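You operate a simulated robot arm through the tools that you are given. There is no shell and no other tool.

Carry out the task below with a simulated robot arm. There is one attempt and no reset: what you move stays moved.

TASK
Swing the spout over the sink, plug the sink, fill it to the line and shut the tap.
Fine: water from the tap; the other controls stay.

The check looks at the end state, three seconds after you hand in, the way a careful person would. Anything else that was tipped, shoved, dropped, spilled or broken makes it a failure.

THE ROBOT
A 7-joint arm with a two-finger parallel gripper, fixed in place. Base frame: the origin is on the floor under the middle of its stand, x ahead of it, y to its left, z up. Lengths are in m, angles in degrees, forces in N, time in s.
With the tool pointing down near the work surface it reaches from about 0.38 to 0.9 m from the base axis. Its first joint turns from -143.0 to 143.0 degrees. Payload 3 kg.
The tool frame sits at the grasp point between the pads (the TCP): z along the fingers, y along the line on which they close. The tips reach 0.03 m beyond it. Largest opening 0.094 m; finger width 0.028, thickness 0.01; the body of the gripper, 0.05 by 0.096 m, starts 0.055 m behind the TCP.
Orientation is that of the tool frame in the base frame, as a unit quaternion [x, y, z, w]. With the fingers straight down and closing along the base's y, the tool's x points along the base's -x, its y along +y and its z along -z.

THE INTERFACE
- The arm moves only by the tool arm_command. Its argument "plan" is a list of rows, each a list of 6 numbers: the shift along the tool's x, y, z in units of 200 mm (1.0 is 200 mm), then the turn, a rotation vector about the tool's x, y, z in units of 45 degrees (1.0 is 45 degrees). In form: [[tx, ty, tz, wx, wy, wz], ...]. A call has 1 to 20 rows; each row is the pose to reach, as a shift and turn from the pose commanded when the call began, along the tool's axes at that moment. "jaw" is the gripper command, from -1 (shut) to 1 (fully open), values between in proportion, set as the call begins (left out, the last holds). A call with a number of a shift or a turn outside -1 to 1 is refused whole. Rows are played at 5 a second. More than 0.05 m and 8.6 degrees between two rows, or a gripper value outside its range, and nothing of the call is played. Where a pose cannot be reached the arm comes as near as it can. A force on the tool above 80 N (or 10 N above the force at the start of the call, whichever is more), or a blocked arm, ends the call early, and 0.2 s more pass. Each finger travels about 0.072 m/s and halts on what it meets, pressing with about 45 N; the grip force reading is that of the motor and also rises with nothing between the fingers. The clock runs only during rows and for 0.2 s after the last one: add rows that repeat a pose to give the fingers time. It gives the time, the measured TCP pose, the force on the tool (base axes), the opening and the grip force at its end, in the units of the frame above (readings bear some noise), with the torque about the TCP (base axes, N m) and any sound that the robot's microphone picked up.
- Cameras (640 x 400 px; columns grow to the right, rows downward): "scene" is fixed at [0.0496, 0.4992, 1.8175]; the picture's right is [0.07, -1.00, 0.00], its down [-0.84, -0.06, -0.54] and it looks along [0.54, 0.04, -0.84] (base axes); focal length 214 px, centre (320, 200). "wrist" rides on the gripper at [0.076, 0.014, -0.102] in the tool frame; the picture's right is [-0.18, 0.98, 0.00], its down [-0.75, -0.14, -0.64] and it looks along [-0.63, -0.12, 0.77] (tool axes); focal length 243 px, centre (320, 200). There is no depth. A picture from a camera that has moved, and an enlarged one, comes with that camera's place and axes in the base frame and with its lens.
- get_image(camera): a new picture of that camera. It takes no simulated time.
- zoom(camera, box): a new picture of the part [left, top, right, bottom] of that camera's present view, enlarged. It takes no simulated time.
- hand_in(): hands the job in; it is judged then, once.

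Nothing tells you positions but the pictures and the camera data. Unless the task says otherwise, let go and move clear before handing in.

The tools are called after "Request:" as a command line: name --pt "numbers of a row" for each row, then --argument value for the rest, lists and objects as JSON in quotes. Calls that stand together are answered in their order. arm_command: Moves the arm, as the interface text tells. Its arguments: {"type":"object","properties":{"plan":{"type":"array"},"jaw":{"type":"number"}},"required":["plan"]} The other tools are called the same way: get_image (camera) takes a picture; zoom (camera, box) takes an enlarged picture of a part of a camera's view; hand_in () hands the job in.

At the start:

```text
time: 0.0
tcp_pos: [0.4174, 0.1657, 1.3321]
tcp_rot: [-0.001, 1.0, 0.0, 0.001]
wrist_force: [0.2, -0.6, -0.4]
moment: [0.03, 0.02, 0.02]
gripper_width: 0.0939
grasp_force: 0.0
```

scene: 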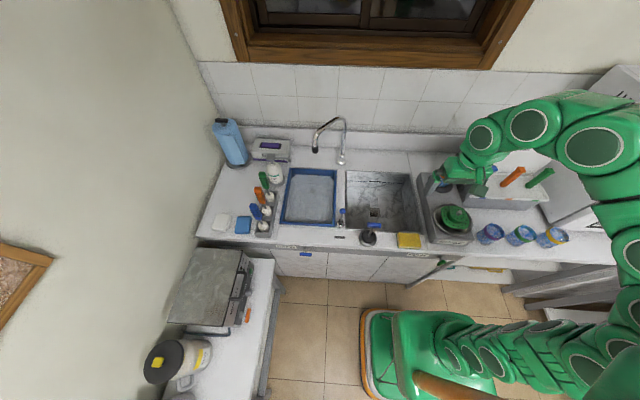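
wrist: 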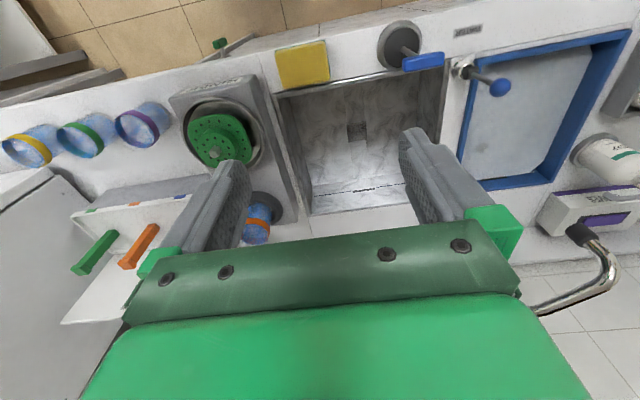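

I see a counter with a sink, a tray basin to its left, a spout currently turned over the left side, plus several controls and objects. I'll zoom in to identify each before moving.

Request:
zoom --camera "scene" --box '[260, 100, 440, 212]'

Request:
zoom --camera "scene" --box '[260, 170, 440, 282]'

Request:
zoom --camera "scene" --box '[400, 140, 600, 265]'

Request:
zoom --camera "scene" --box '[200, 110, 340, 250]'

Request:
zoom --camera "wrist" --box '[220, 10, 540, 210]'

```text
3.56 times, centred on (350, 156) of scene
camera zoom: at [0.0496, 0.4992, 1.8175], right [0.07, -1.0, 0.0], down [-0.84, -0.06, -0.54], along [0.54, 0.04, -0.84], focal length 763 px, centre (213, 356)
```

zoom: 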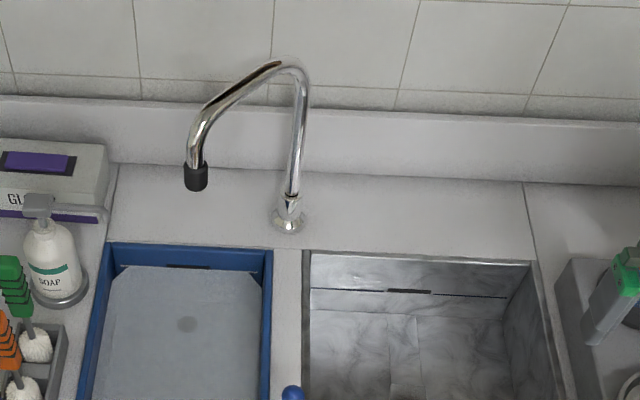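

```text
3.56 times, centred on (350, 226) of scene
camera zoom: at [0.0496, 0.4992, 1.8175], right [0.07, -1.0, 0.0], down [-0.84, -0.06, -0.54], along [0.54, 0.04, -0.84], focal length 763 px, centre (213, 108)
```

zoom: 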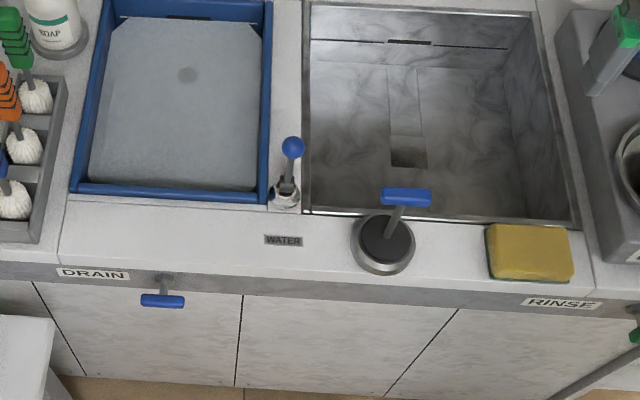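

```text
3.20 times, centred on (500, 202) of scene
camera zoom: at [0.0496, 0.4992, 1.8175], right [0.07, -1.0, 0.0], down [-0.84, -0.06, -0.54], along [0.54, 0.04, -0.84], focal length 686 px, centre (-256, 192)
```

zoom: 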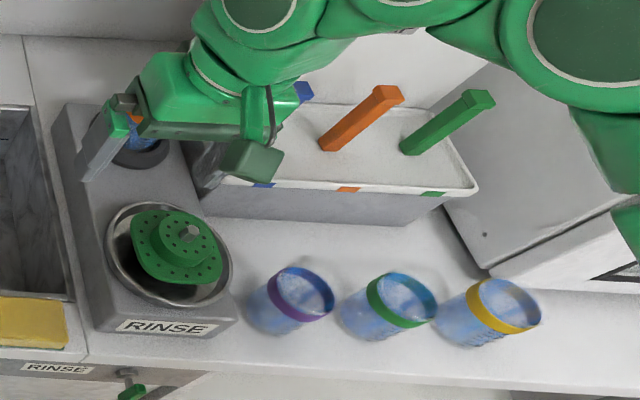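

```text
2.86 times, centred on (270, 180) of scene
camera zoom: at [0.0496, 0.4992, 1.8175], right [0.07, -1.0, 0.0], down [-0.84, -0.06, -0.54], along [0.54, 0.04, -0.84], focal length 613 px, centre (463, 257)
```

zoom: 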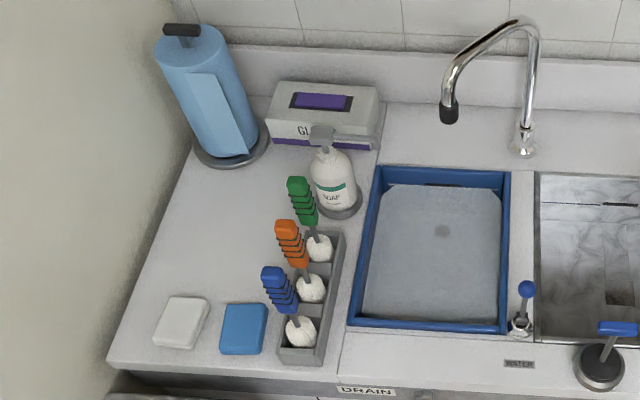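

```text
2.00 times, centred on (380, 110) of wrist
camera zoom: at [0.3415, 0.1801, 1.434], right [0.18, 0.98, 0.0], down [0.75, -0.14, 0.64], along [0.63, -0.12, -0.77], focal length 485 px, centre (200, 380)
```

zoom: 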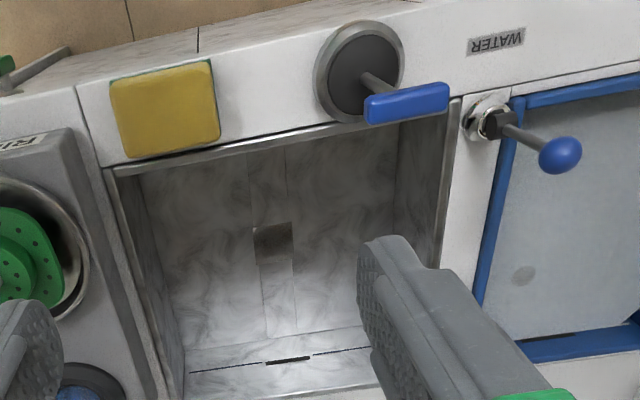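

The WATER lever (blue ball) looks to be around (0.50, 0.44, 1.03), the T-handled plug around (0.44, 0.31) on the counter at z≈0.90, and the drain in the right-hand steel sink. I'll zoom further for details before moving.

Request:
zoom --camera "scene" --box '[340, 170, 420, 220]'

Request:
zoom --camera "scene" --box '[320, 200, 400, 250]'

Request:
zoom --camera "scene" --box '[300, 105, 364, 170]'

Request:
zoom --camera "wrist" --box '[430, 30, 530, 110]'

Request:
zoom --camera "wrist" --box '[270, 60, 450, 220]'

Request:
zoom --camera "wrist" --box '[500, 180, 640, 320]'

```text
8.00 times, centred on (380, 195) of scene
camera zoom: at [0.0496, 0.4992, 1.8175], right [0.07, -1.0, 0.0], down [-0.84, -0.06, -0.54], along [0.54, 0.04, -0.84], focal length 1716 px, centre (-160, 240)
```

zoom: 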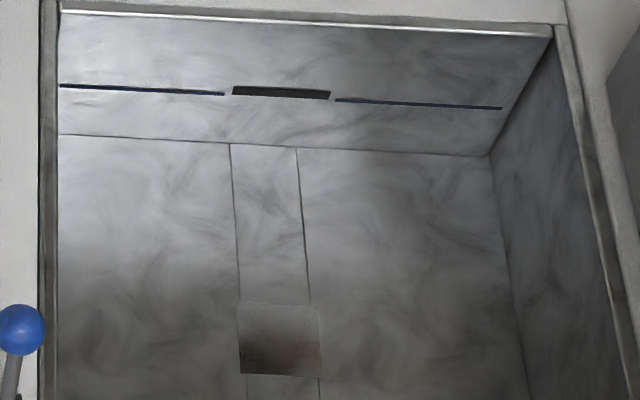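

```text
8.00 times, centred on (360, 225) of scene
camera zoom: at [0.0496, 0.4992, 1.8175], right [0.07, -1.0, 0.0], down [-0.84, -0.06, -0.54], along [0.54, 0.04, -0.84], focal length 1716 px, centre (0, 0)
```

zoom: 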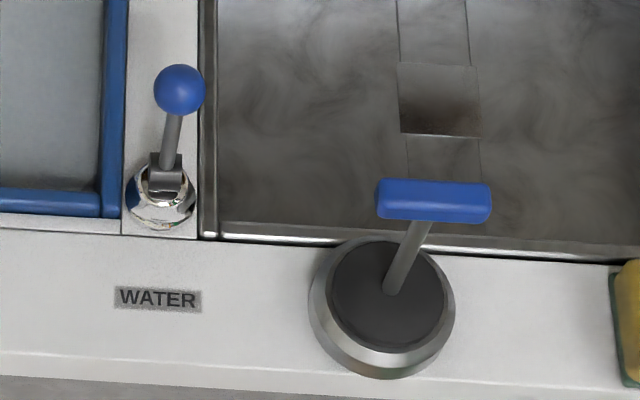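

```text
6.15 times, centred on (332, 138) of scene
camera zoom: at [0.0496, 0.4992, 1.8175], right [0.07, -1.0, 0.0], down [-0.84, -0.06, -0.54], along [0.54, 0.04, -0.84], focal length 1320 px, centre (246, 585)
```

zoom: 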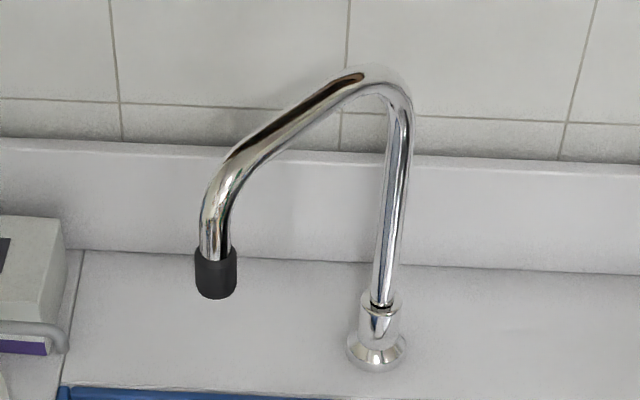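

```text
5.00 times, centred on (480, 70) of wrist
camera zoom: at [0.3415, 0.1801, 1.434], right [0.18, 0.98, 0.0], down [0.75, -0.14, 0.64], along [0.63, -0.12, -0.77], focal length 1213 px, centre (-480, 850)
```

zoom: 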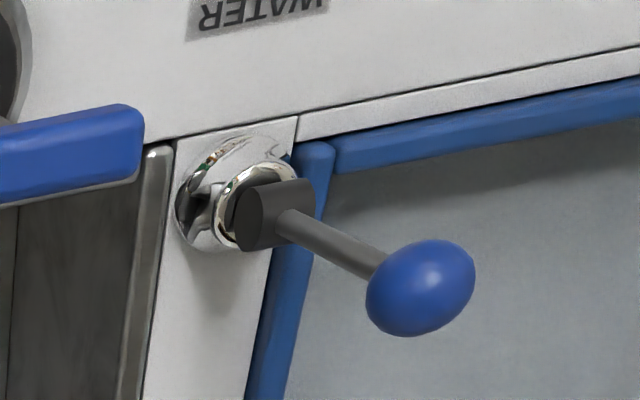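

```text
2.50 times, centred on (360, 140) of wrist
camera zoom: at [0.3415, 0.1801, 1.434], right [0.18, 0.98, 0.0], down [0.75, -0.14, 0.64], along [0.63, -0.12, -0.77], focal length 606 px, centre (220, 350)
```

zoom: 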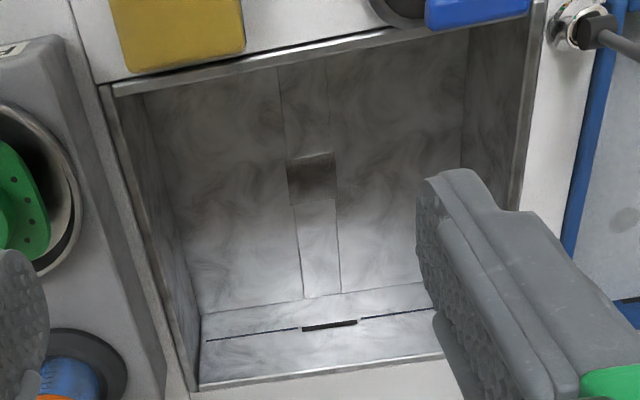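

```text
2.86 times, centred on (570, 250) of wrist
camera zoom: at [0.3415, 0.1801, 1.434], right [0.18, 0.98, 0.0], down [0.75, -0.14, 0.64], along [0.63, -0.12, -0.77], focal length 693 px, centre (-394, 57)
```

zoom: 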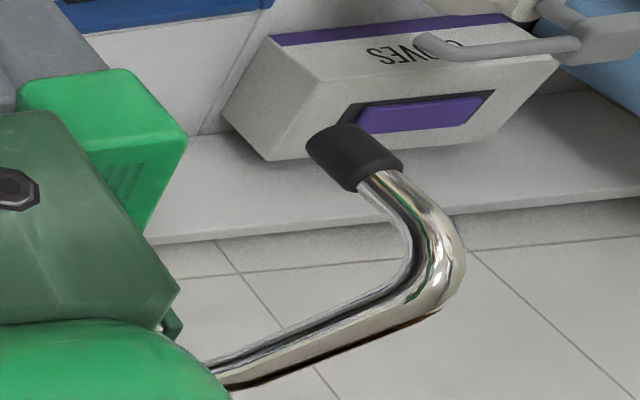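

The drain is a square opening at about (0.66, 0.23, z≈0.76), the fill line about z≈0.82 on the far wall, and the spout nozzle at about (0.735, 0.57, 1.15). I'll lower the arm a bit for a closer look at the plug, drain and lever, staying above the handle.

Request:
arm_command --pt "0 0.08 0.15 0 0 0" --pt "0 0.16 0.3 0 0 0" --pt "0 0.24 0.45 0 0 0" --pt "0 0.32 0.6 0 0 0" --pt "0 0.42 0.76 0 0 0" --pt "0 0.42 0.76 0 0 0" --jaw 1

Request:
get_image --camera "wrist"

Request:
get_image --camera "scene"

```text
time: 1.4
tcp_pos: [0.4188, 0.2515, 1.181]
tcp_rot: [0.0, 1.0, 0.0, 0.0]
wrist_force: [0.9, 0.4, 0.3]
moment: [-0.04, -0.02, 0.0]
gripper_width: 0.0936
grasp_force: 0.1
```

```text
taken
camera wrist: at [0.3424, 0.2651, 1.2833], right [0.18, 0.98, 0.0], down [0.75, -0.14, 0.64], along [0.63, -0.12, -0.77], focal length 243 px, centre (320, 200)
```

wrist: 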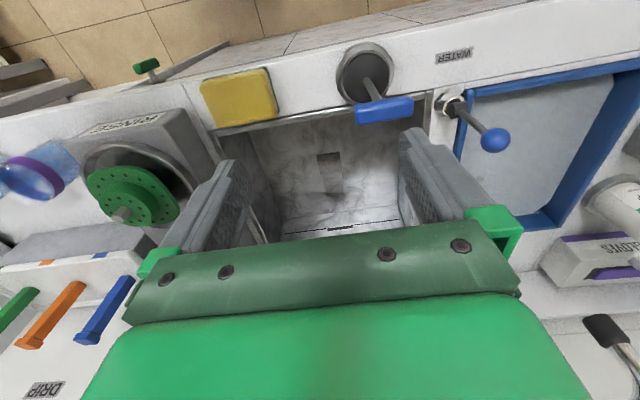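

```text
taken
```

scene: 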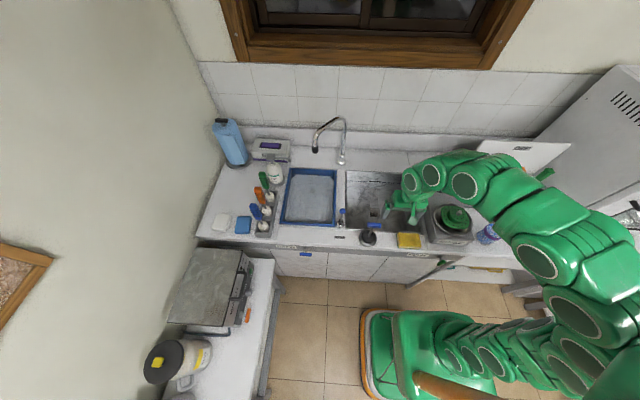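

Request:
zoom --camera "wrist" --box '[320, 30, 520, 155]'

Request:
zoom --camera "wrist" --box '[240, 100, 420, 240]'

Request:
zoom --camera "wrist" --box '[325, 35, 425, 135]'

```text
3.20 times, centred on (420, 92) of wrist
camera zoom: at [0.3424, 0.2651, 1.2833], right [0.18, 0.98, 0.0], down [0.75, -0.14, 0.64], along [0.63, -0.12, -0.77], focal length 776 px, centre (0, 544)
```

zoom: 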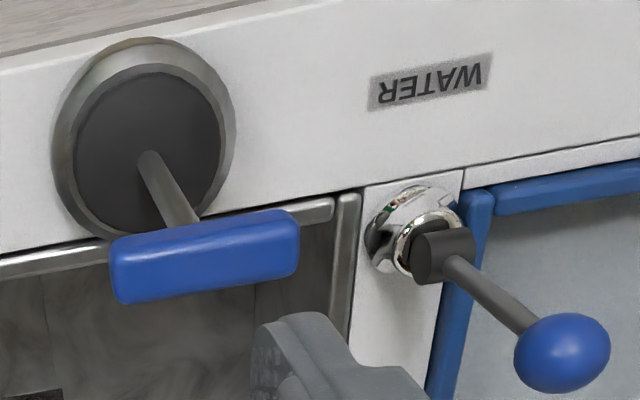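

```text
2.86 times, centred on (330, 170) of wrist
camera zoom: at [0.3424, 0.2651, 1.2833], right [0.18, 0.98, 0.0], down [0.75, -0.14, 0.64], along [0.63, -0.12, -0.77], focal length 693 px, centre (291, 286)
```

zoom: 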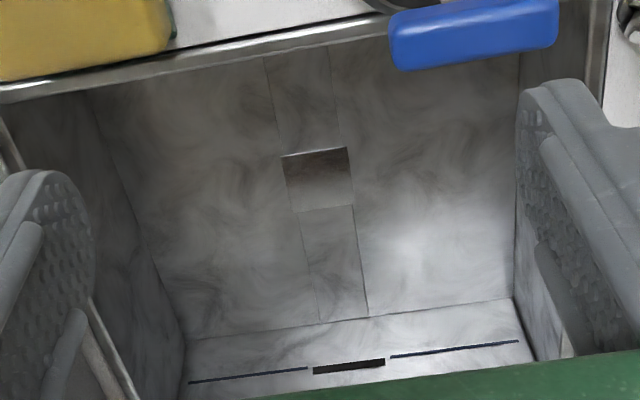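

```text
4.00 times, centred on (375, 85) of wrist
camera zoom: at [0.3424, 0.2651, 1.2833], right [0.18, 0.98, 0.0], down [0.75, -0.14, 0.64], along [0.63, -0.12, -0.77], focal length 970 px, centre (100, 660)
```

zoom: 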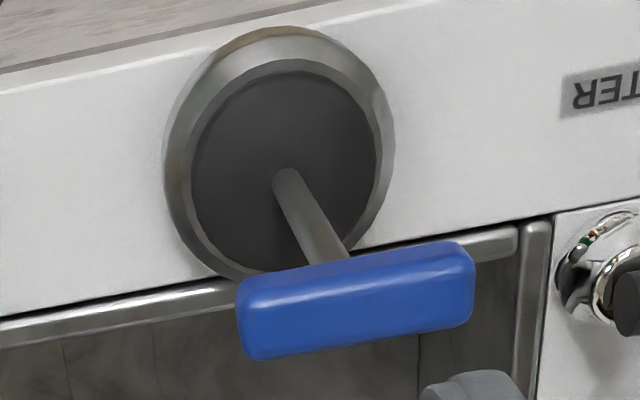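

The plug handle is a T-bar along y, centre about (0.437, 0.311, 1.048), and its disc sits in a steel holder on the counter. I'll move directly above it with the fingers open, then check alignment.

Request:
arm_command --pt "-0.03 0.1 0.08 0 0 0" --pt "-0.06 0.2 0.16 0 0 0" --pt "-0.09 0.2975 0.24 0 0 0" --pt "-0.09 0.2975 0.305 0 0 0" --pt "-0.09 0.2975 0.305 0 0 0" --jaw 1

Request:
get_image --camera "wrist"

Request:
zoom --camera "scene" --box '[320, 180, 420, 250]'

```text
time: 2.6
tcp_pos: [0.4358, 0.3104, 1.1207]
tcp_rot: [0.0, 1.0, 0.0, 0.0]
wrist_force: [-0.7, -0.4, -0.5]
moment: [-0.02, 0.02, -0.02]
gripper_width: 0.094
grasp_force: 0.1
```

```text
taken
camera wrist: at [0.3591, 0.3248, 1.2219], right [0.18, 0.98, 0.0], down [0.75, -0.14, 0.64], along [0.63, -0.12, -0.77], focal length 243 px, centre (320, 200)
```

wrist: 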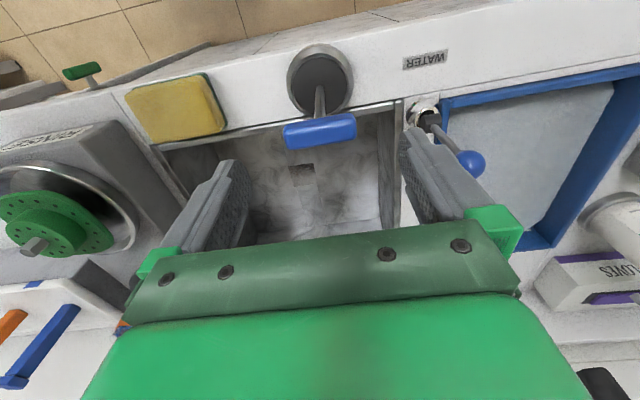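

```text
5.71 times, centred on (370, 215) of scene
camera zoom: at [0.0496, 0.4992, 1.8175], right [0.07, -1.0, 0.0], down [-0.84, -0.06, -0.54], along [0.54, 0.04, -0.84], focal length 1226 px, centre (34, 114)
```

zoom: 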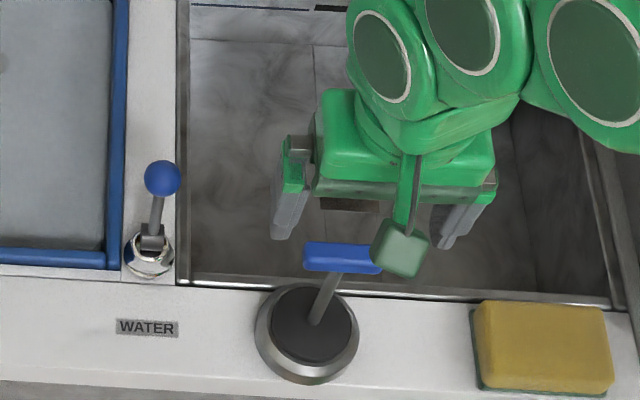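

The bar projects to (0.436, 0.311), matching the TCP at (0.436, 0.310). Descending to handle height, then closing.

Request:
arm_command --pt "0 0 0.1 0 0 0" --pt "0 0 0.2 0 0 0" --pt "0 0 0.3 0 0 0" --pt "0 0 0.375 0 0 0" --pt "0 0 0.375 0 0 0" --jaw 1

Request:
get_image --camera "wrist"

Request:
zoom --camera "scene" --box '[320, 180, 420, 250]'

```text
time: 3.8
tcp_pos: [0.4361, 0.3083, 1.0451]
tcp_rot: [0.0, 1.0, 0.001, 0.0]
wrist_force: [-0.1, 0.5, -0.3]
moment: [0.04, 0.04, -0.02]
gripper_width: 0.0941
grasp_force: 0.0
```

```text
taken
camera wrist: at [0.3595, 0.3236, 1.1471], right [0.18, 0.98, 0.0], down [0.75, -0.14, 0.64], along [0.63, -0.12, -0.77], focal length 243 px, centre (320, 200)
```

wrist: 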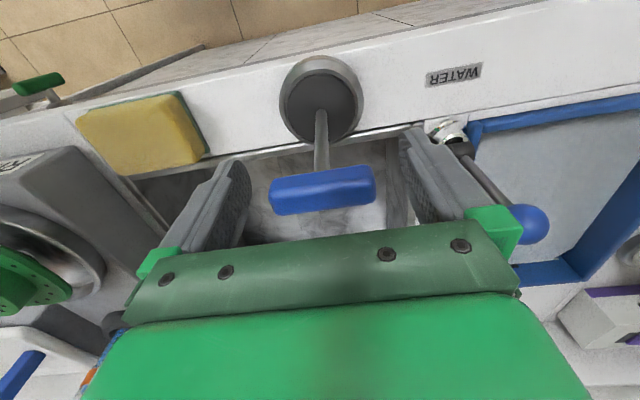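

```text
5.71 times, centred on (370, 215) of scene
camera zoom: at [0.0496, 0.4992, 1.8175], right [0.07, -1.0, 0.0], down [-0.84, -0.06, -0.54], along [0.54, 0.04, -0.84], focal length 1226 px, centre (34, 114)
```

zoom: 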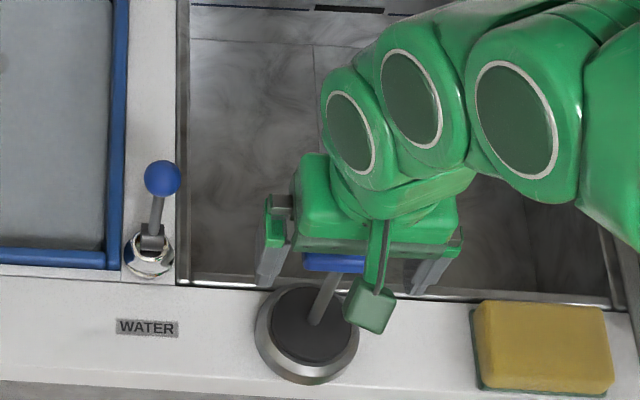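

The bar lies between the fingers, centred. Closing on it now.

Request:
arm_command --pt "0 0 0 0 0 0" --pt "0 0 0 0 0 0" --pt "0 0 0 0 0 0" --pt "0 0 0 0 0 0" --pt "0 0 0 0 0 0" --jaw -1

Request:
get_image --camera "wrist"

```text
time: 5.0
tcp_pos: [0.436, 0.3087, 1.0446]
tcp_rot: [0.001, 1.0, -0.001, 0.0]
wrist_force: [-0.3, 0.2, -0.6]
moment: [0.0, 0.02, -0.04]
gripper_width: 0.0595
grasp_force: 45.4
```

```text
taken
camera wrist: at [0.3597, 0.3236, 1.1472], right [0.18, 0.98, 0.0], down [0.75, -0.14, 0.64], along [0.63, -0.12, -0.77], focal length 243 px, centre (320, 200)
```

wrist: 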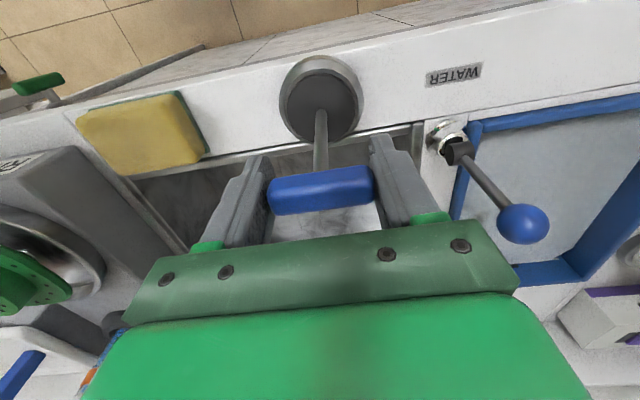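

Gripped at 59.5 mm. Lifting slowly straight up out of the holder.

Request:
arm_command --pt "0 0 -0.05 0 0 0" --pt "0 0 -0.1 0 0 0" --pt "0 0 -0.15 0 0 0" --pt "0 0 -0.2 0 0 0" --pt "0 0 -0.25 0 0 0" --pt "0 0 -0.3 0 0 0" --pt "0 0 -0.3 0 0 0"

Request:
get_image --camera "wrist"

Request:
zoom --camera "scene" --box '[320, 180, 420, 250]'

```text
time: 6.6
tcp_pos: [0.4361, 0.3096, 1.1042]
tcp_rot: [0.0, 1.0, 0.0, 0.001]
wrist_force: [-0.1, 0.6, -1.4]
moment: [0.0, -0.03, 0.0]
gripper_width: 0.0589
grasp_force: 45.2
```

```text
taken
camera wrist: at [0.36, 0.323, 1.2064], right [0.18, 0.98, 0.0], down [0.75, -0.14, 0.64], along [0.63, -0.12, -0.77], focal length 243 px, centre (320, 200)
```

wrist: 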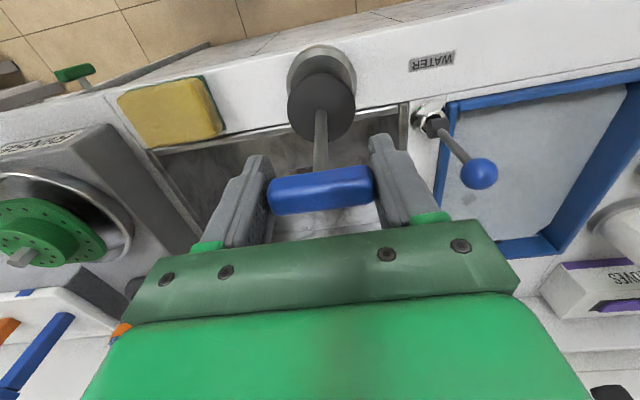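

```text
5.71 times, centred on (370, 215) of scene
camera zoom: at [0.0496, 0.4992, 1.8175], right [0.07, -1.0, 0.0], down [-0.84, -0.06, -0.54], along [0.54, 0.04, -0.84], focal length 1226 px, centre (34, 114)
```

zoom: 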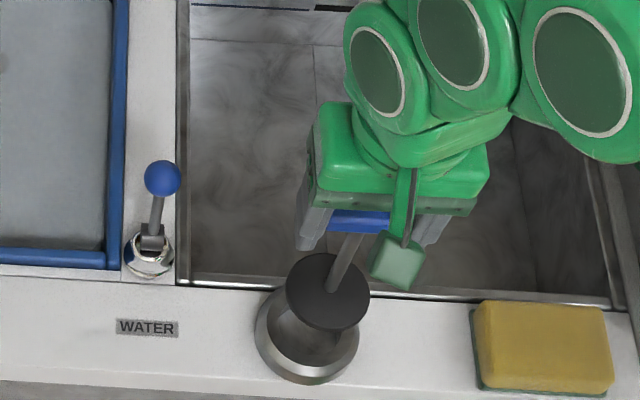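

The plug is free of its holder and hanging straight. I'll lift slightly more and carry it slowly toward the drain.

Request:
arm_command --pt "0 0 -0.08 0 0 0" --pt "0 0 -0.16 0 0 0" --pt "-0.1 -0.04 -0.16 0 0 0" --pt "-0.2 -0.08 -0.16 0 0 0" --pt "-0.3 -0.12 -0.16 0 0 0" --pt "-0.4 -0.16 -0.16 0 0 0" --pt "-0.5 -0.2 -0.16 0 0 0" --pt "-0.6 -0.24 -0.16 0 0 0" --pt "-0.7 -0.28 -0.16 0 0 0" --pt "-0.8 -0.32 -0.16 0 0 0" --pt "-0.8 -0.32 -0.16 0 0 0"

Request:
get_image --camera "wrist"

Request:
get_image --camera "scene"

```text
time: 9.0
tcp_pos: [0.596, 0.2436, 1.1369]
tcp_rot: [0.001, 1.0, 0.0, 0.0]
wrist_force: [-0.7, 0.2, -1.5]
moment: [0.03, 0.0, 0.04]
gripper_width: 0.0593
grasp_force: 44.9
```

```text
taken
camera wrist: at [0.52, 0.258, 1.2391], right [0.18, 0.98, 0.0], down [0.75, -0.14, 0.64], along [0.63, -0.12, -0.77], focal length 243 px, centre (320, 200)
```

wrist: 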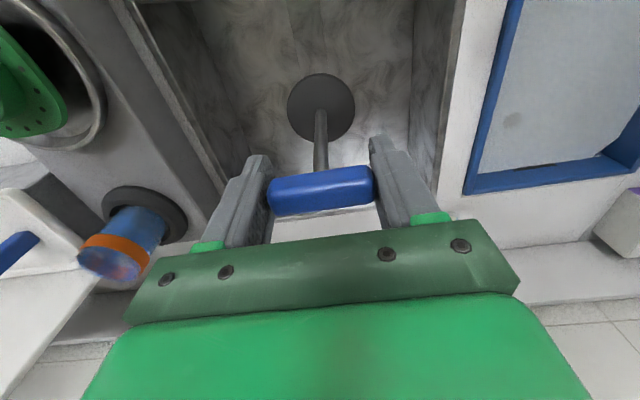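

```text
taken
```

scene: 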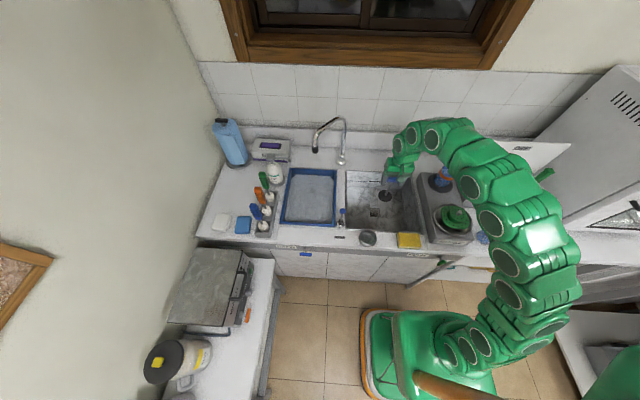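

Request:
zoom --camera "scene" --box '[335, 160, 435, 225]'

Request:
zoom --camera "wrist" --box '[240, 60, 400, 160]'

```text
6.15 times, centred on (385, 192) of scene
camera zoom: at [0.0496, 0.4992, 1.8175], right [0.07, -1.0, 0.0], down [-0.84, -0.06, -0.54], along [0.54, 0.04, -0.84], focal length 1320 px, centre (-80, 246)
```

zoom: 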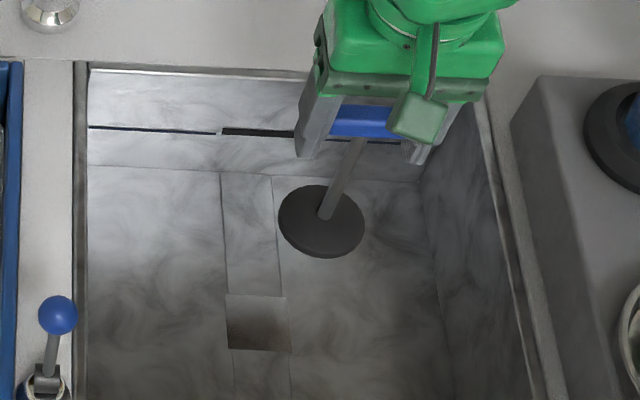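

```text
4.00 times, centred on (320, 110) of wrist
camera zoom: at [0.52, 0.258, 1.2391], right [0.18, 0.98, 0.0], down [0.75, -0.14, 0.64], along [0.63, -0.12, -0.77], focal length 970 px, centre (320, 560)
```

zoom: 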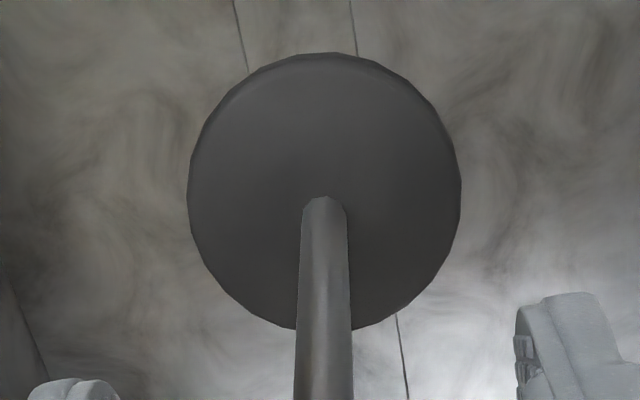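

Request:
zoom --camera "scene" --box '[364, 200, 388, 220]'

Request:
zoom --camera "scene" --box '[374, 185, 398, 205]'

```text
16.00 times, centred on (376, 210) of scene
camera zoom: at [0.0496, 0.4992, 1.8175], right [0.07, -1.0, 0.0], down [-0.84, -0.06, -0.54], along [0.54, 0.04, -0.84], focal length 3432 px, centre (-576, 40)
```

zoom: 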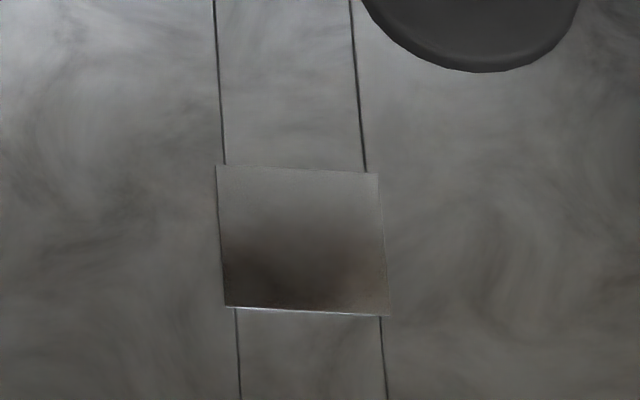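

```text
16.00 times, centred on (386, 195) of scene
camera zoom: at [0.0496, 0.4992, 1.8175], right [0.07, -1.0, 0.0], down [-0.84, -0.06, -0.54], along [0.54, 0.04, -0.84], focal length 3432 px, centre (-736, 280)
```

zoom: 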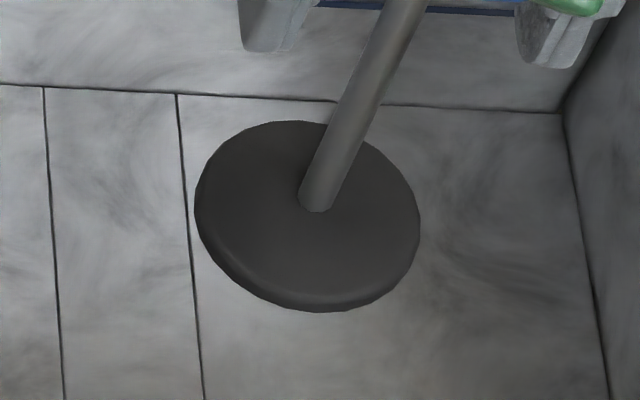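

The plug disc is about 63 mm across and the drain plate is a 58 mm square centred near (0.659, 0.231). I'll move over the drain and lower part-way, then check alignment and arm clearance.

Request:
arm_command --pt "-0.1 -0.02 0 0 0 0" --pt "-0.2 -0.04 0 0 0 0" --pt "-0.315 -0.063 0 0 0 0" --pt "-0.315 -0.063 0.1 0 0 0" --pt "-0.315 -0.063 0.2 0 0 0" --pt "-0.315 -0.063 0.3 0 0 0" --pt "-0.315 -0.063 0.4 0 0 0" --pt "-0.315 -0.063 0.5 0 0 0" --pt "-0.315 -0.063 0.5 0 0 0"

Request:
get_image --camera "wrist"

Request:
get_image --camera "scene"

Request:
zoom --camera "scene" --box '[350, 180, 400, 220]'

```text
time: 11.0
tcp_pos: [0.6585, 0.2325, 1.0354]
tcp_rot: [0.0, 1.0, 0.0, 0.001]
wrist_force: [0.3, -0.2, -1.0]
moment: [0.0, -0.02, -0.01]
gripper_width: 0.0595
grasp_force: 44.9
```

```text
taken
camera wrist: at [0.5822, 0.2462, 1.1369], right [0.18, 0.98, 0.0], down [0.75, -0.14, 0.64], along [0.63, -0.12, -0.77], focal length 243 px, centre (320, 200)
```

wrist: 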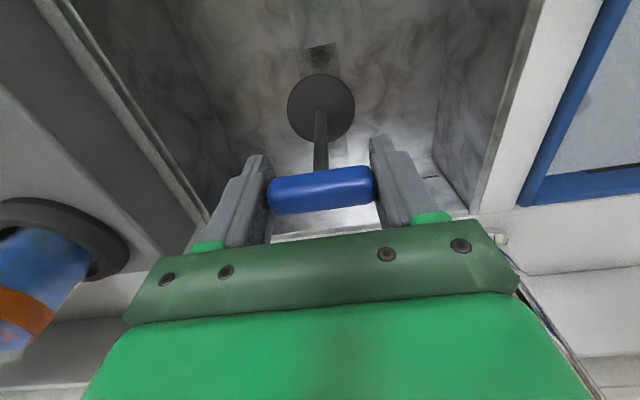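

```text
taken
```

scene: 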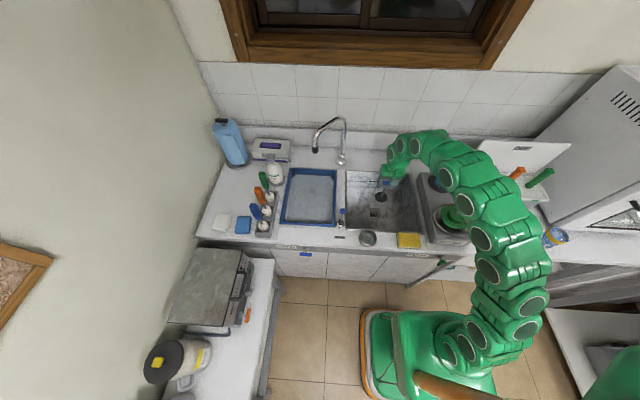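

```text
10.00 times, centred on (375, 200) of scene
camera zoom: at [0.0496, 0.4992, 1.8175], right [0.07, -1.0, 0.0], down [-0.84, -0.06, -0.54], along [0.54, 0.04, -0.84], focal length 2145 px, centre (-230, 200)
```

zoom: 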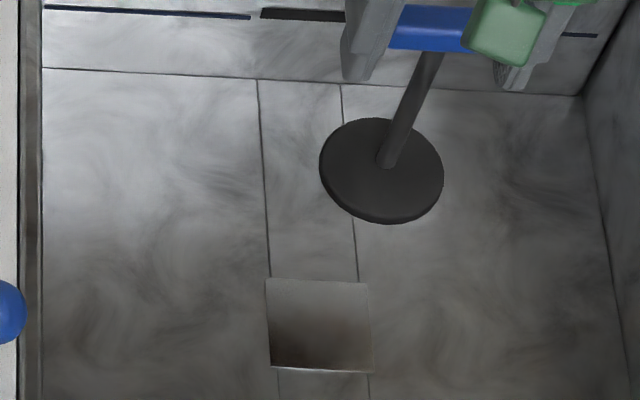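

Request:
zoom --camera "wrist" --box '[270, 20, 370, 150]'

```text
3.08 times, centred on (320, 85) of wrist
camera zoom: at [0.5822, 0.2462, 1.1369], right [0.18, 0.98, 0.0], down [0.75, -0.14, 0.64], along [0.63, -0.12, -0.77], focal length 746 px, centre (320, 554)
```

zoom: 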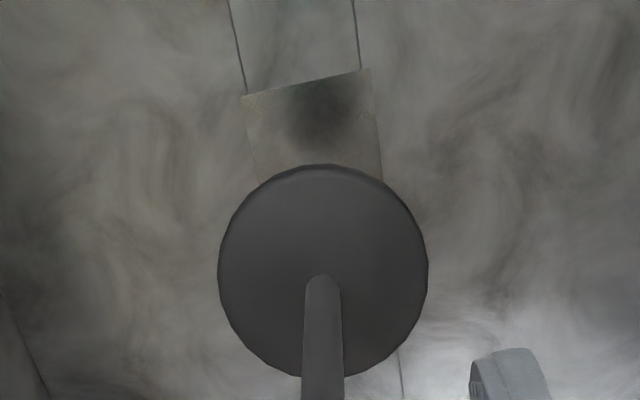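

Relative to the drain plate, the disc is about 2 mm too far +y and 1 mm short in x. I'll correct that and lower closer, then recheck.

Request:
arm_command --pt "-0.006 -0.012 0.08 0 0 0" --pt "-0.006 -0.012 0.18 0 0 0" --pt "-0.006 -0.012 0.28 0 0 0" --pt "-0.006 -0.012 0.38 0 0 0" --pt "-0.006 -0.012 0.48 0 0 0" --pt "-0.006 -0.012 0.58 0 0 0" --pt "-0.006 -0.012 0.58 0 0 0"

Request:
get_image --camera "wrist"

Request:
zoom --camera "wrist" --box '[270, 20, 370, 150]'

Request:
zoom --camera "scene" --box '[350, 180, 400, 220]'

```text
time: 12.6
tcp_pos: [0.6606, 0.2306, 0.9193]
tcp_rot: [0.0, 1.0, -0.001, -0.001]
wrist_force: [-0.4, -0.9, -1.3]
moment: [0.02, -0.01, -0.03]
gripper_width: 0.0591
grasp_force: 44.6
```

```text
taken
camera wrist: at [0.5834, 0.2449, 1.0221], right [0.18, 0.98, 0.0], down [0.75, -0.14, 0.64], along [0.63, -0.12, -0.77], focal length 243 px, centre (320, 200)
```

wrist: 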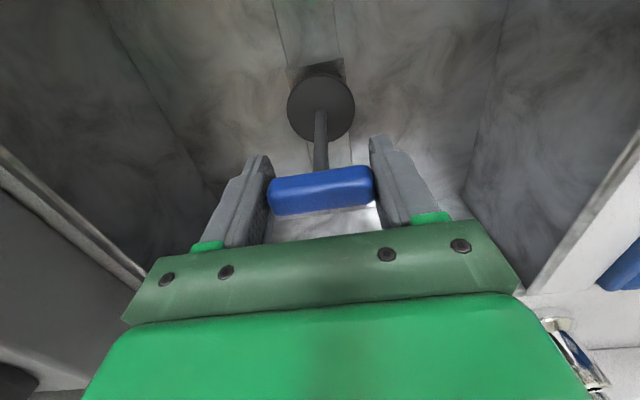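

```text
3.08 times, centred on (320, 85) of wrist
camera zoom: at [0.5834, 0.2449, 1.0221], right [0.18, 0.98, 0.0], down [0.75, -0.14, 0.64], along [0.63, -0.12, -0.77], focal length 746 px, centre (320, 554)
```

zoom: 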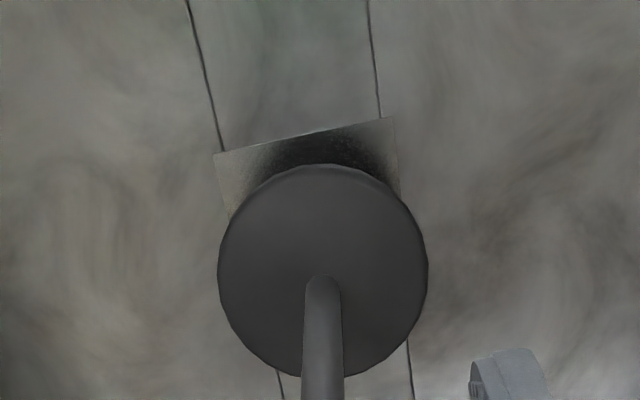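

```text
10.00 times, centred on (375, 200) of scene
camera zoom: at [0.0496, 0.4992, 1.8175], right [0.07, -1.0, 0.0], down [-0.84, -0.06, -0.54], along [0.54, 0.04, -0.84], focal length 2145 px, centre (-230, 200)
```

zoom: 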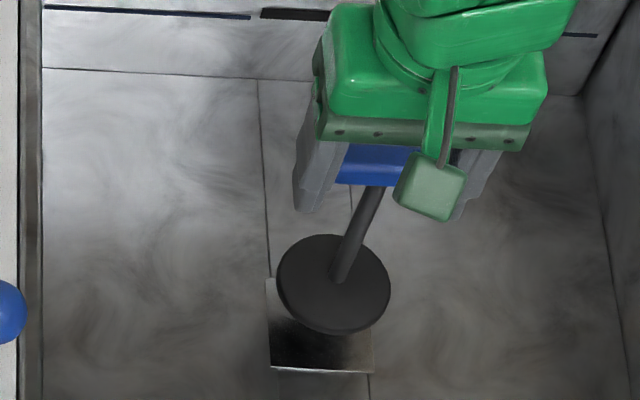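

Alignment is within about 1 mm. Lowering in small steps until it seats.

Request:
arm_command --pt "0 0.0 0.03 0 0 0" --pt "0 0.0 0.06 0 0 0" --pt "0 0.0 0.09 0 0 0" --pt "0 0.0 0.09 0 0 0"

Request:
zoom --camera "wrist" --box '[270, 20, 370, 150]'

Request:
zoom --camera "scene" --box '[350, 180, 400, 220]'

```text
time: 13.6
tcp_pos: [0.6594, 0.2303, 0.902]
tcp_rot: [0.0, 1.0, 0.0, 0.0]
wrist_force: [-0.1, 0.1, -1.2]
moment: [-0.01, -0.08, 0.04]
gripper_width: 0.0592
grasp_force: 45.1
```

```text
3.08 times, centred on (320, 85) of wrist
camera zoom: at [0.5825, 0.2449, 1.0042], right [0.18, 0.98, 0.0], down [0.75, -0.14, 0.64], along [0.63, -0.12, -0.77], focal length 746 px, centre (320, 554)
```

zoom: 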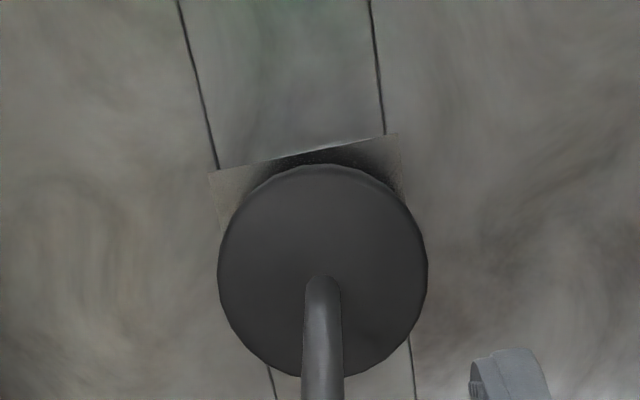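

```text
10.00 times, centred on (375, 200) of scene
camera zoom: at [0.0496, 0.4992, 1.8175], right [0.07, -1.0, 0.0], down [-0.84, -0.06, -0.54], along [0.54, 0.04, -0.84], focal length 2145 px, centre (-230, 200)
```

zoom: 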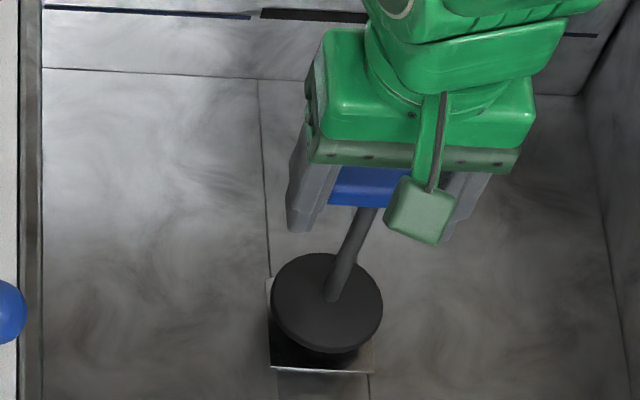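

Request:
arm_command --pt "0 0 0.015 0 0 0" --pt "0 0 0.03 0 0 0" --pt "0 0 0.03 0 0 0"

Request:
zoom --camera "scene" --box '[360, 190, 390, 220]'

```text
time: 14.4
tcp_pos: [0.6595, 0.2303, 0.896]
tcp_rot: [0.0, 1.0, -0.001, 0.0]
wrist_force: [0.0, 0.6, -0.7]
moment: [0.01, 0.02, 0.0]
gripper_width: 0.0593
grasp_force: 44.9
```

```text
13.33 times, centred on (375, 205) of scene
camera zoom: at [0.0496, 0.4992, 1.8175], right [0.07, -1.0, 0.0], down [-0.84, -0.06, -0.54], along [0.54, 0.04, -0.84], focal length 2860 px, centre (-413, 133)
```

zoom: 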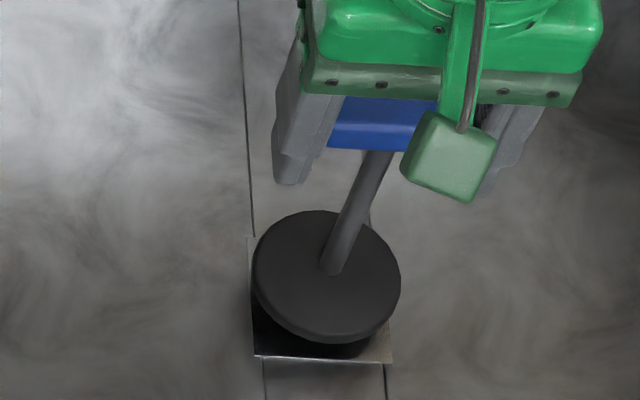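

Request:
arm_command --pt "0 0 0.015 0 0 0" --pt "0 0 0.03 0 0 0" --pt "0 0 0.03 0 0 0"

Request:
zoom --camera "scene" --box '[360, 190, 390, 220]'

```text
time: 15.2
tcp_pos: [0.6611, 0.2301, 0.8893]
tcp_rot: [0.0, 1.0, 0.001, 0.0]
wrist_force: [0.9, -0.2, -0.7]
moment: [0.05, 0.0, -0.02]
gripper_width: 0.0595
grasp_force: 45.0
```

```text
13.33 times, centred on (375, 205) of scene
camera zoom: at [0.0496, 0.4992, 1.8175], right [0.07, -1.0, 0.0], down [-0.84, -0.06, -0.54], along [0.54, 0.04, -0.84], focal length 2860 px, centre (-413, 133)
```

zoom: 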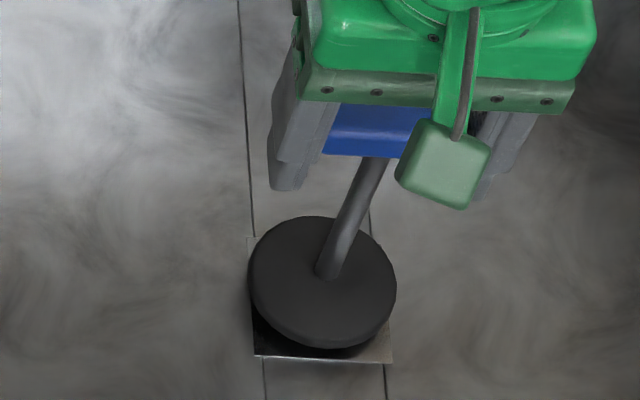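

Request:
arm_command --pt "0 0 0.015 0 0 0" --pt "0 0 0.03 0 0 0" --pt "0 0 0.03 0 0 0"

Request:
zoom --camera "scene" --box '[360, 190, 390, 220]'

```text
time: 16.0
tcp_pos: [0.6602, 0.2294, 0.8829]
tcp_rot: [0.0, 1.0, 0.0, 0.0]
wrist_force: [-0.4, -0.7, -1.5]
moment: [0.03, -0.04, 0.02]
gripper_width: 0.0594
grasp_force: 45.2
```

```text
13.33 times, centred on (375, 205) of scene
camera zoom: at [0.0496, 0.4992, 1.8175], right [0.07, -1.0, 0.0], down [-0.84, -0.06, -0.54], along [0.54, 0.04, -0.84], focal length 2860 px, centre (-413, 133)
```

zoom: 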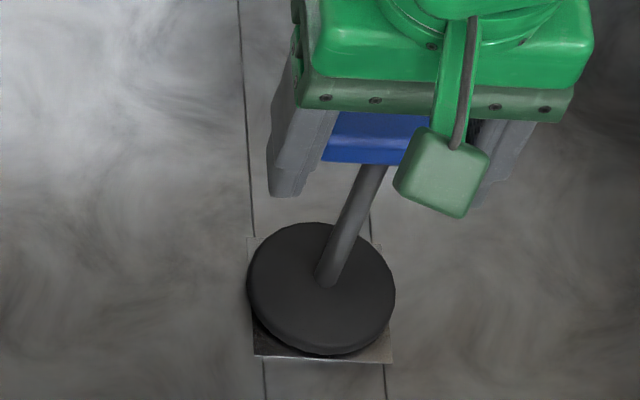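

Request:
arm_command --pt "0 0 0.01 0 0 0" --pt "0 0 0.015 0 0 0" --pt "0 0 0.015 0 0 0"

Request:
zoom --camera "scene" --box '[360, 190, 390, 220]'

```text
time: 16.8
tcp_pos: [0.6617, 0.2295, 0.8805]
tcp_rot: [0.001, 1.0, 0.0, -0.001]
wrist_force: [-4.5, -0.4, 10.2]
moment: [0.04, 0.22, 0.01]
gripper_width: 0.0596
grasp_force: 45.1
```

```text
13.33 times, centred on (375, 205) of scene
camera zoom: at [0.0496, 0.4992, 1.8175], right [0.07, -1.0, 0.0], down [-0.84, -0.06, -0.54], along [0.54, 0.04, -0.84], focal length 2860 px, centre (-413, 133)
```

zoom: 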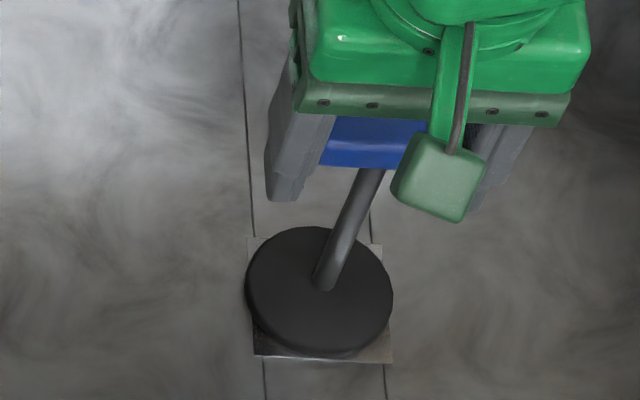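

Contact: about 10 N upward at TCP z≈0.880. I'll inspect whether the disc is flat on the drain plate.

Request:
zoom --camera "scene" --box '[366, 196, 386, 216]'

Request:
zoom --camera "wrist" --box '[280, 40, 360, 140]'

Request:
zoom --camera "scene" --box '[350, 225, 390, 250]'

```text
16.00 times, centred on (376, 206) of scene
camera zoom: at [0.0496, 0.4992, 1.8175], right [0.07, -1.0, 0.0], down [-0.84, -0.06, -0.54], along [0.54, 0.04, -0.84], focal length 3432 px, centre (-576, 104)
```

zoom: 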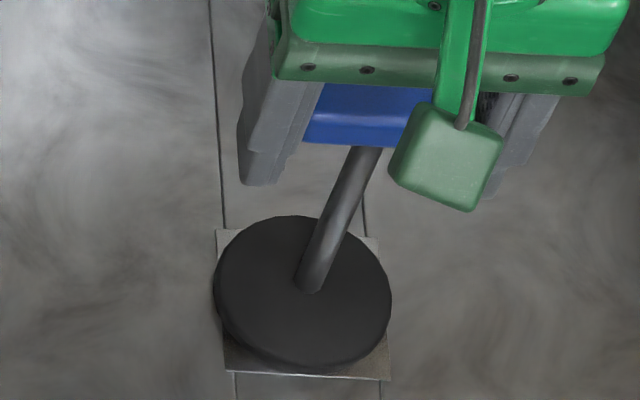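

```text
4.00 times, centred on (320, 90) of wrist
camera zoom: at [0.5842, 0.2443, 0.9826], right [0.18, 0.98, 0.0], down [0.75, -0.14, 0.64], along [0.63, -0.12, -0.77], focal length 970 px, centre (320, 640)
```

zoom: 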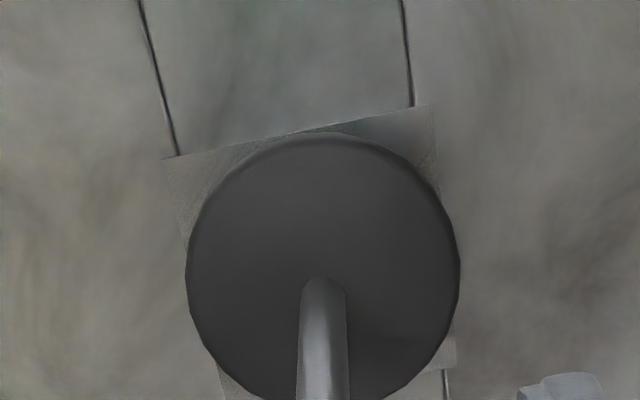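

```text
16.00 times, centred on (370, 238) of scene
camera zoom: at [0.0496, 0.4992, 1.8175], right [0.07, -1.0, 0.0], down [-0.84, -0.06, -0.54], along [0.54, 0.04, -0.84], focal length 3432 px, centre (-480, -400)
```

zoom: 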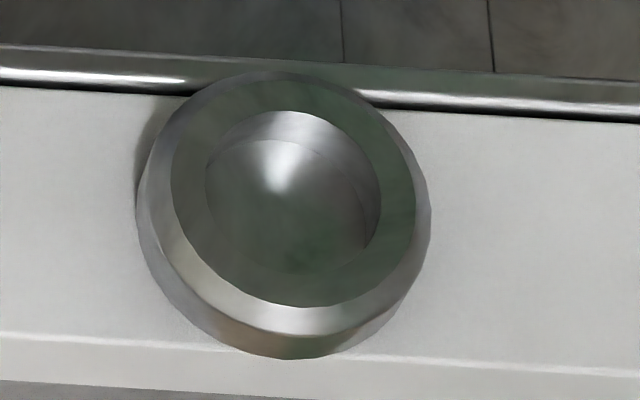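

The holder has a smaller bore than the disc, so the plug has a neck. The disc top is only about 5 mm above the drain plate, so the neck appears to be in the drain with the flange seated. I'll release and look.

Request:
arm_command --pt "0 0 -0.01 0 0 0" --pt "0 0 -0.01 0 0 0" --pt "0 0 -0.01 0 0 0" --pt "0 0 -0.01 0 0 0" --jaw 1

Request:
zoom --camera "scene" --box '[366, 186, 396, 216]'

Request:
zoom --camera "wrist" --box '[240, 40, 400, 240]'

```text
time: 17.8
tcp_pos: [0.6612, 0.2289, 0.883]
tcp_rot: [0.0, 1.0, 0.0, 0.0]
wrist_force: [-0.4, 0.4, -1.5]
moment: [0.03, 0.0, -0.02]
gripper_width: 0.0939
grasp_force: 0.0
```

```text
13.33 times, centred on (381, 201) of scene
camera zoom: at [0.0496, 0.4992, 1.8175], right [0.07, -1.0, 0.0], down [-0.84, -0.06, -0.54], along [0.54, 0.04, -0.84], focal length 2860 px, centre (-493, 187)
```

zoom: 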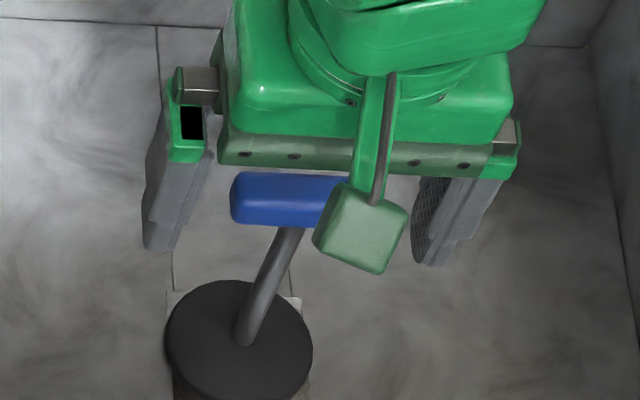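

```text
2.00 times, centred on (320, 140) of wrist
camera zoom: at [0.5838, 0.2442, 0.9846], right [0.18, 0.98, 0.0], down [0.75, -0.14, 0.64], along [0.63, -0.12, -0.77], focal length 485 px, centre (320, 320)
```

zoom: 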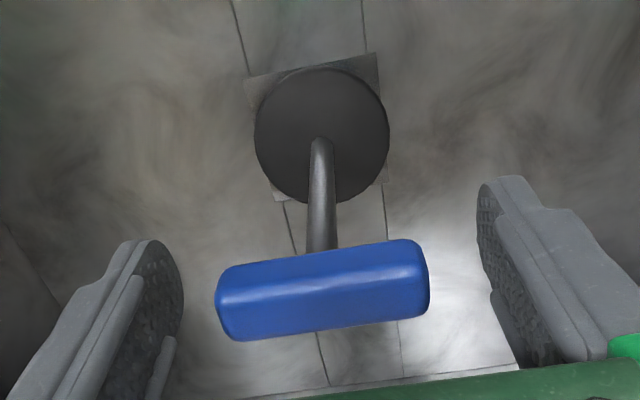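

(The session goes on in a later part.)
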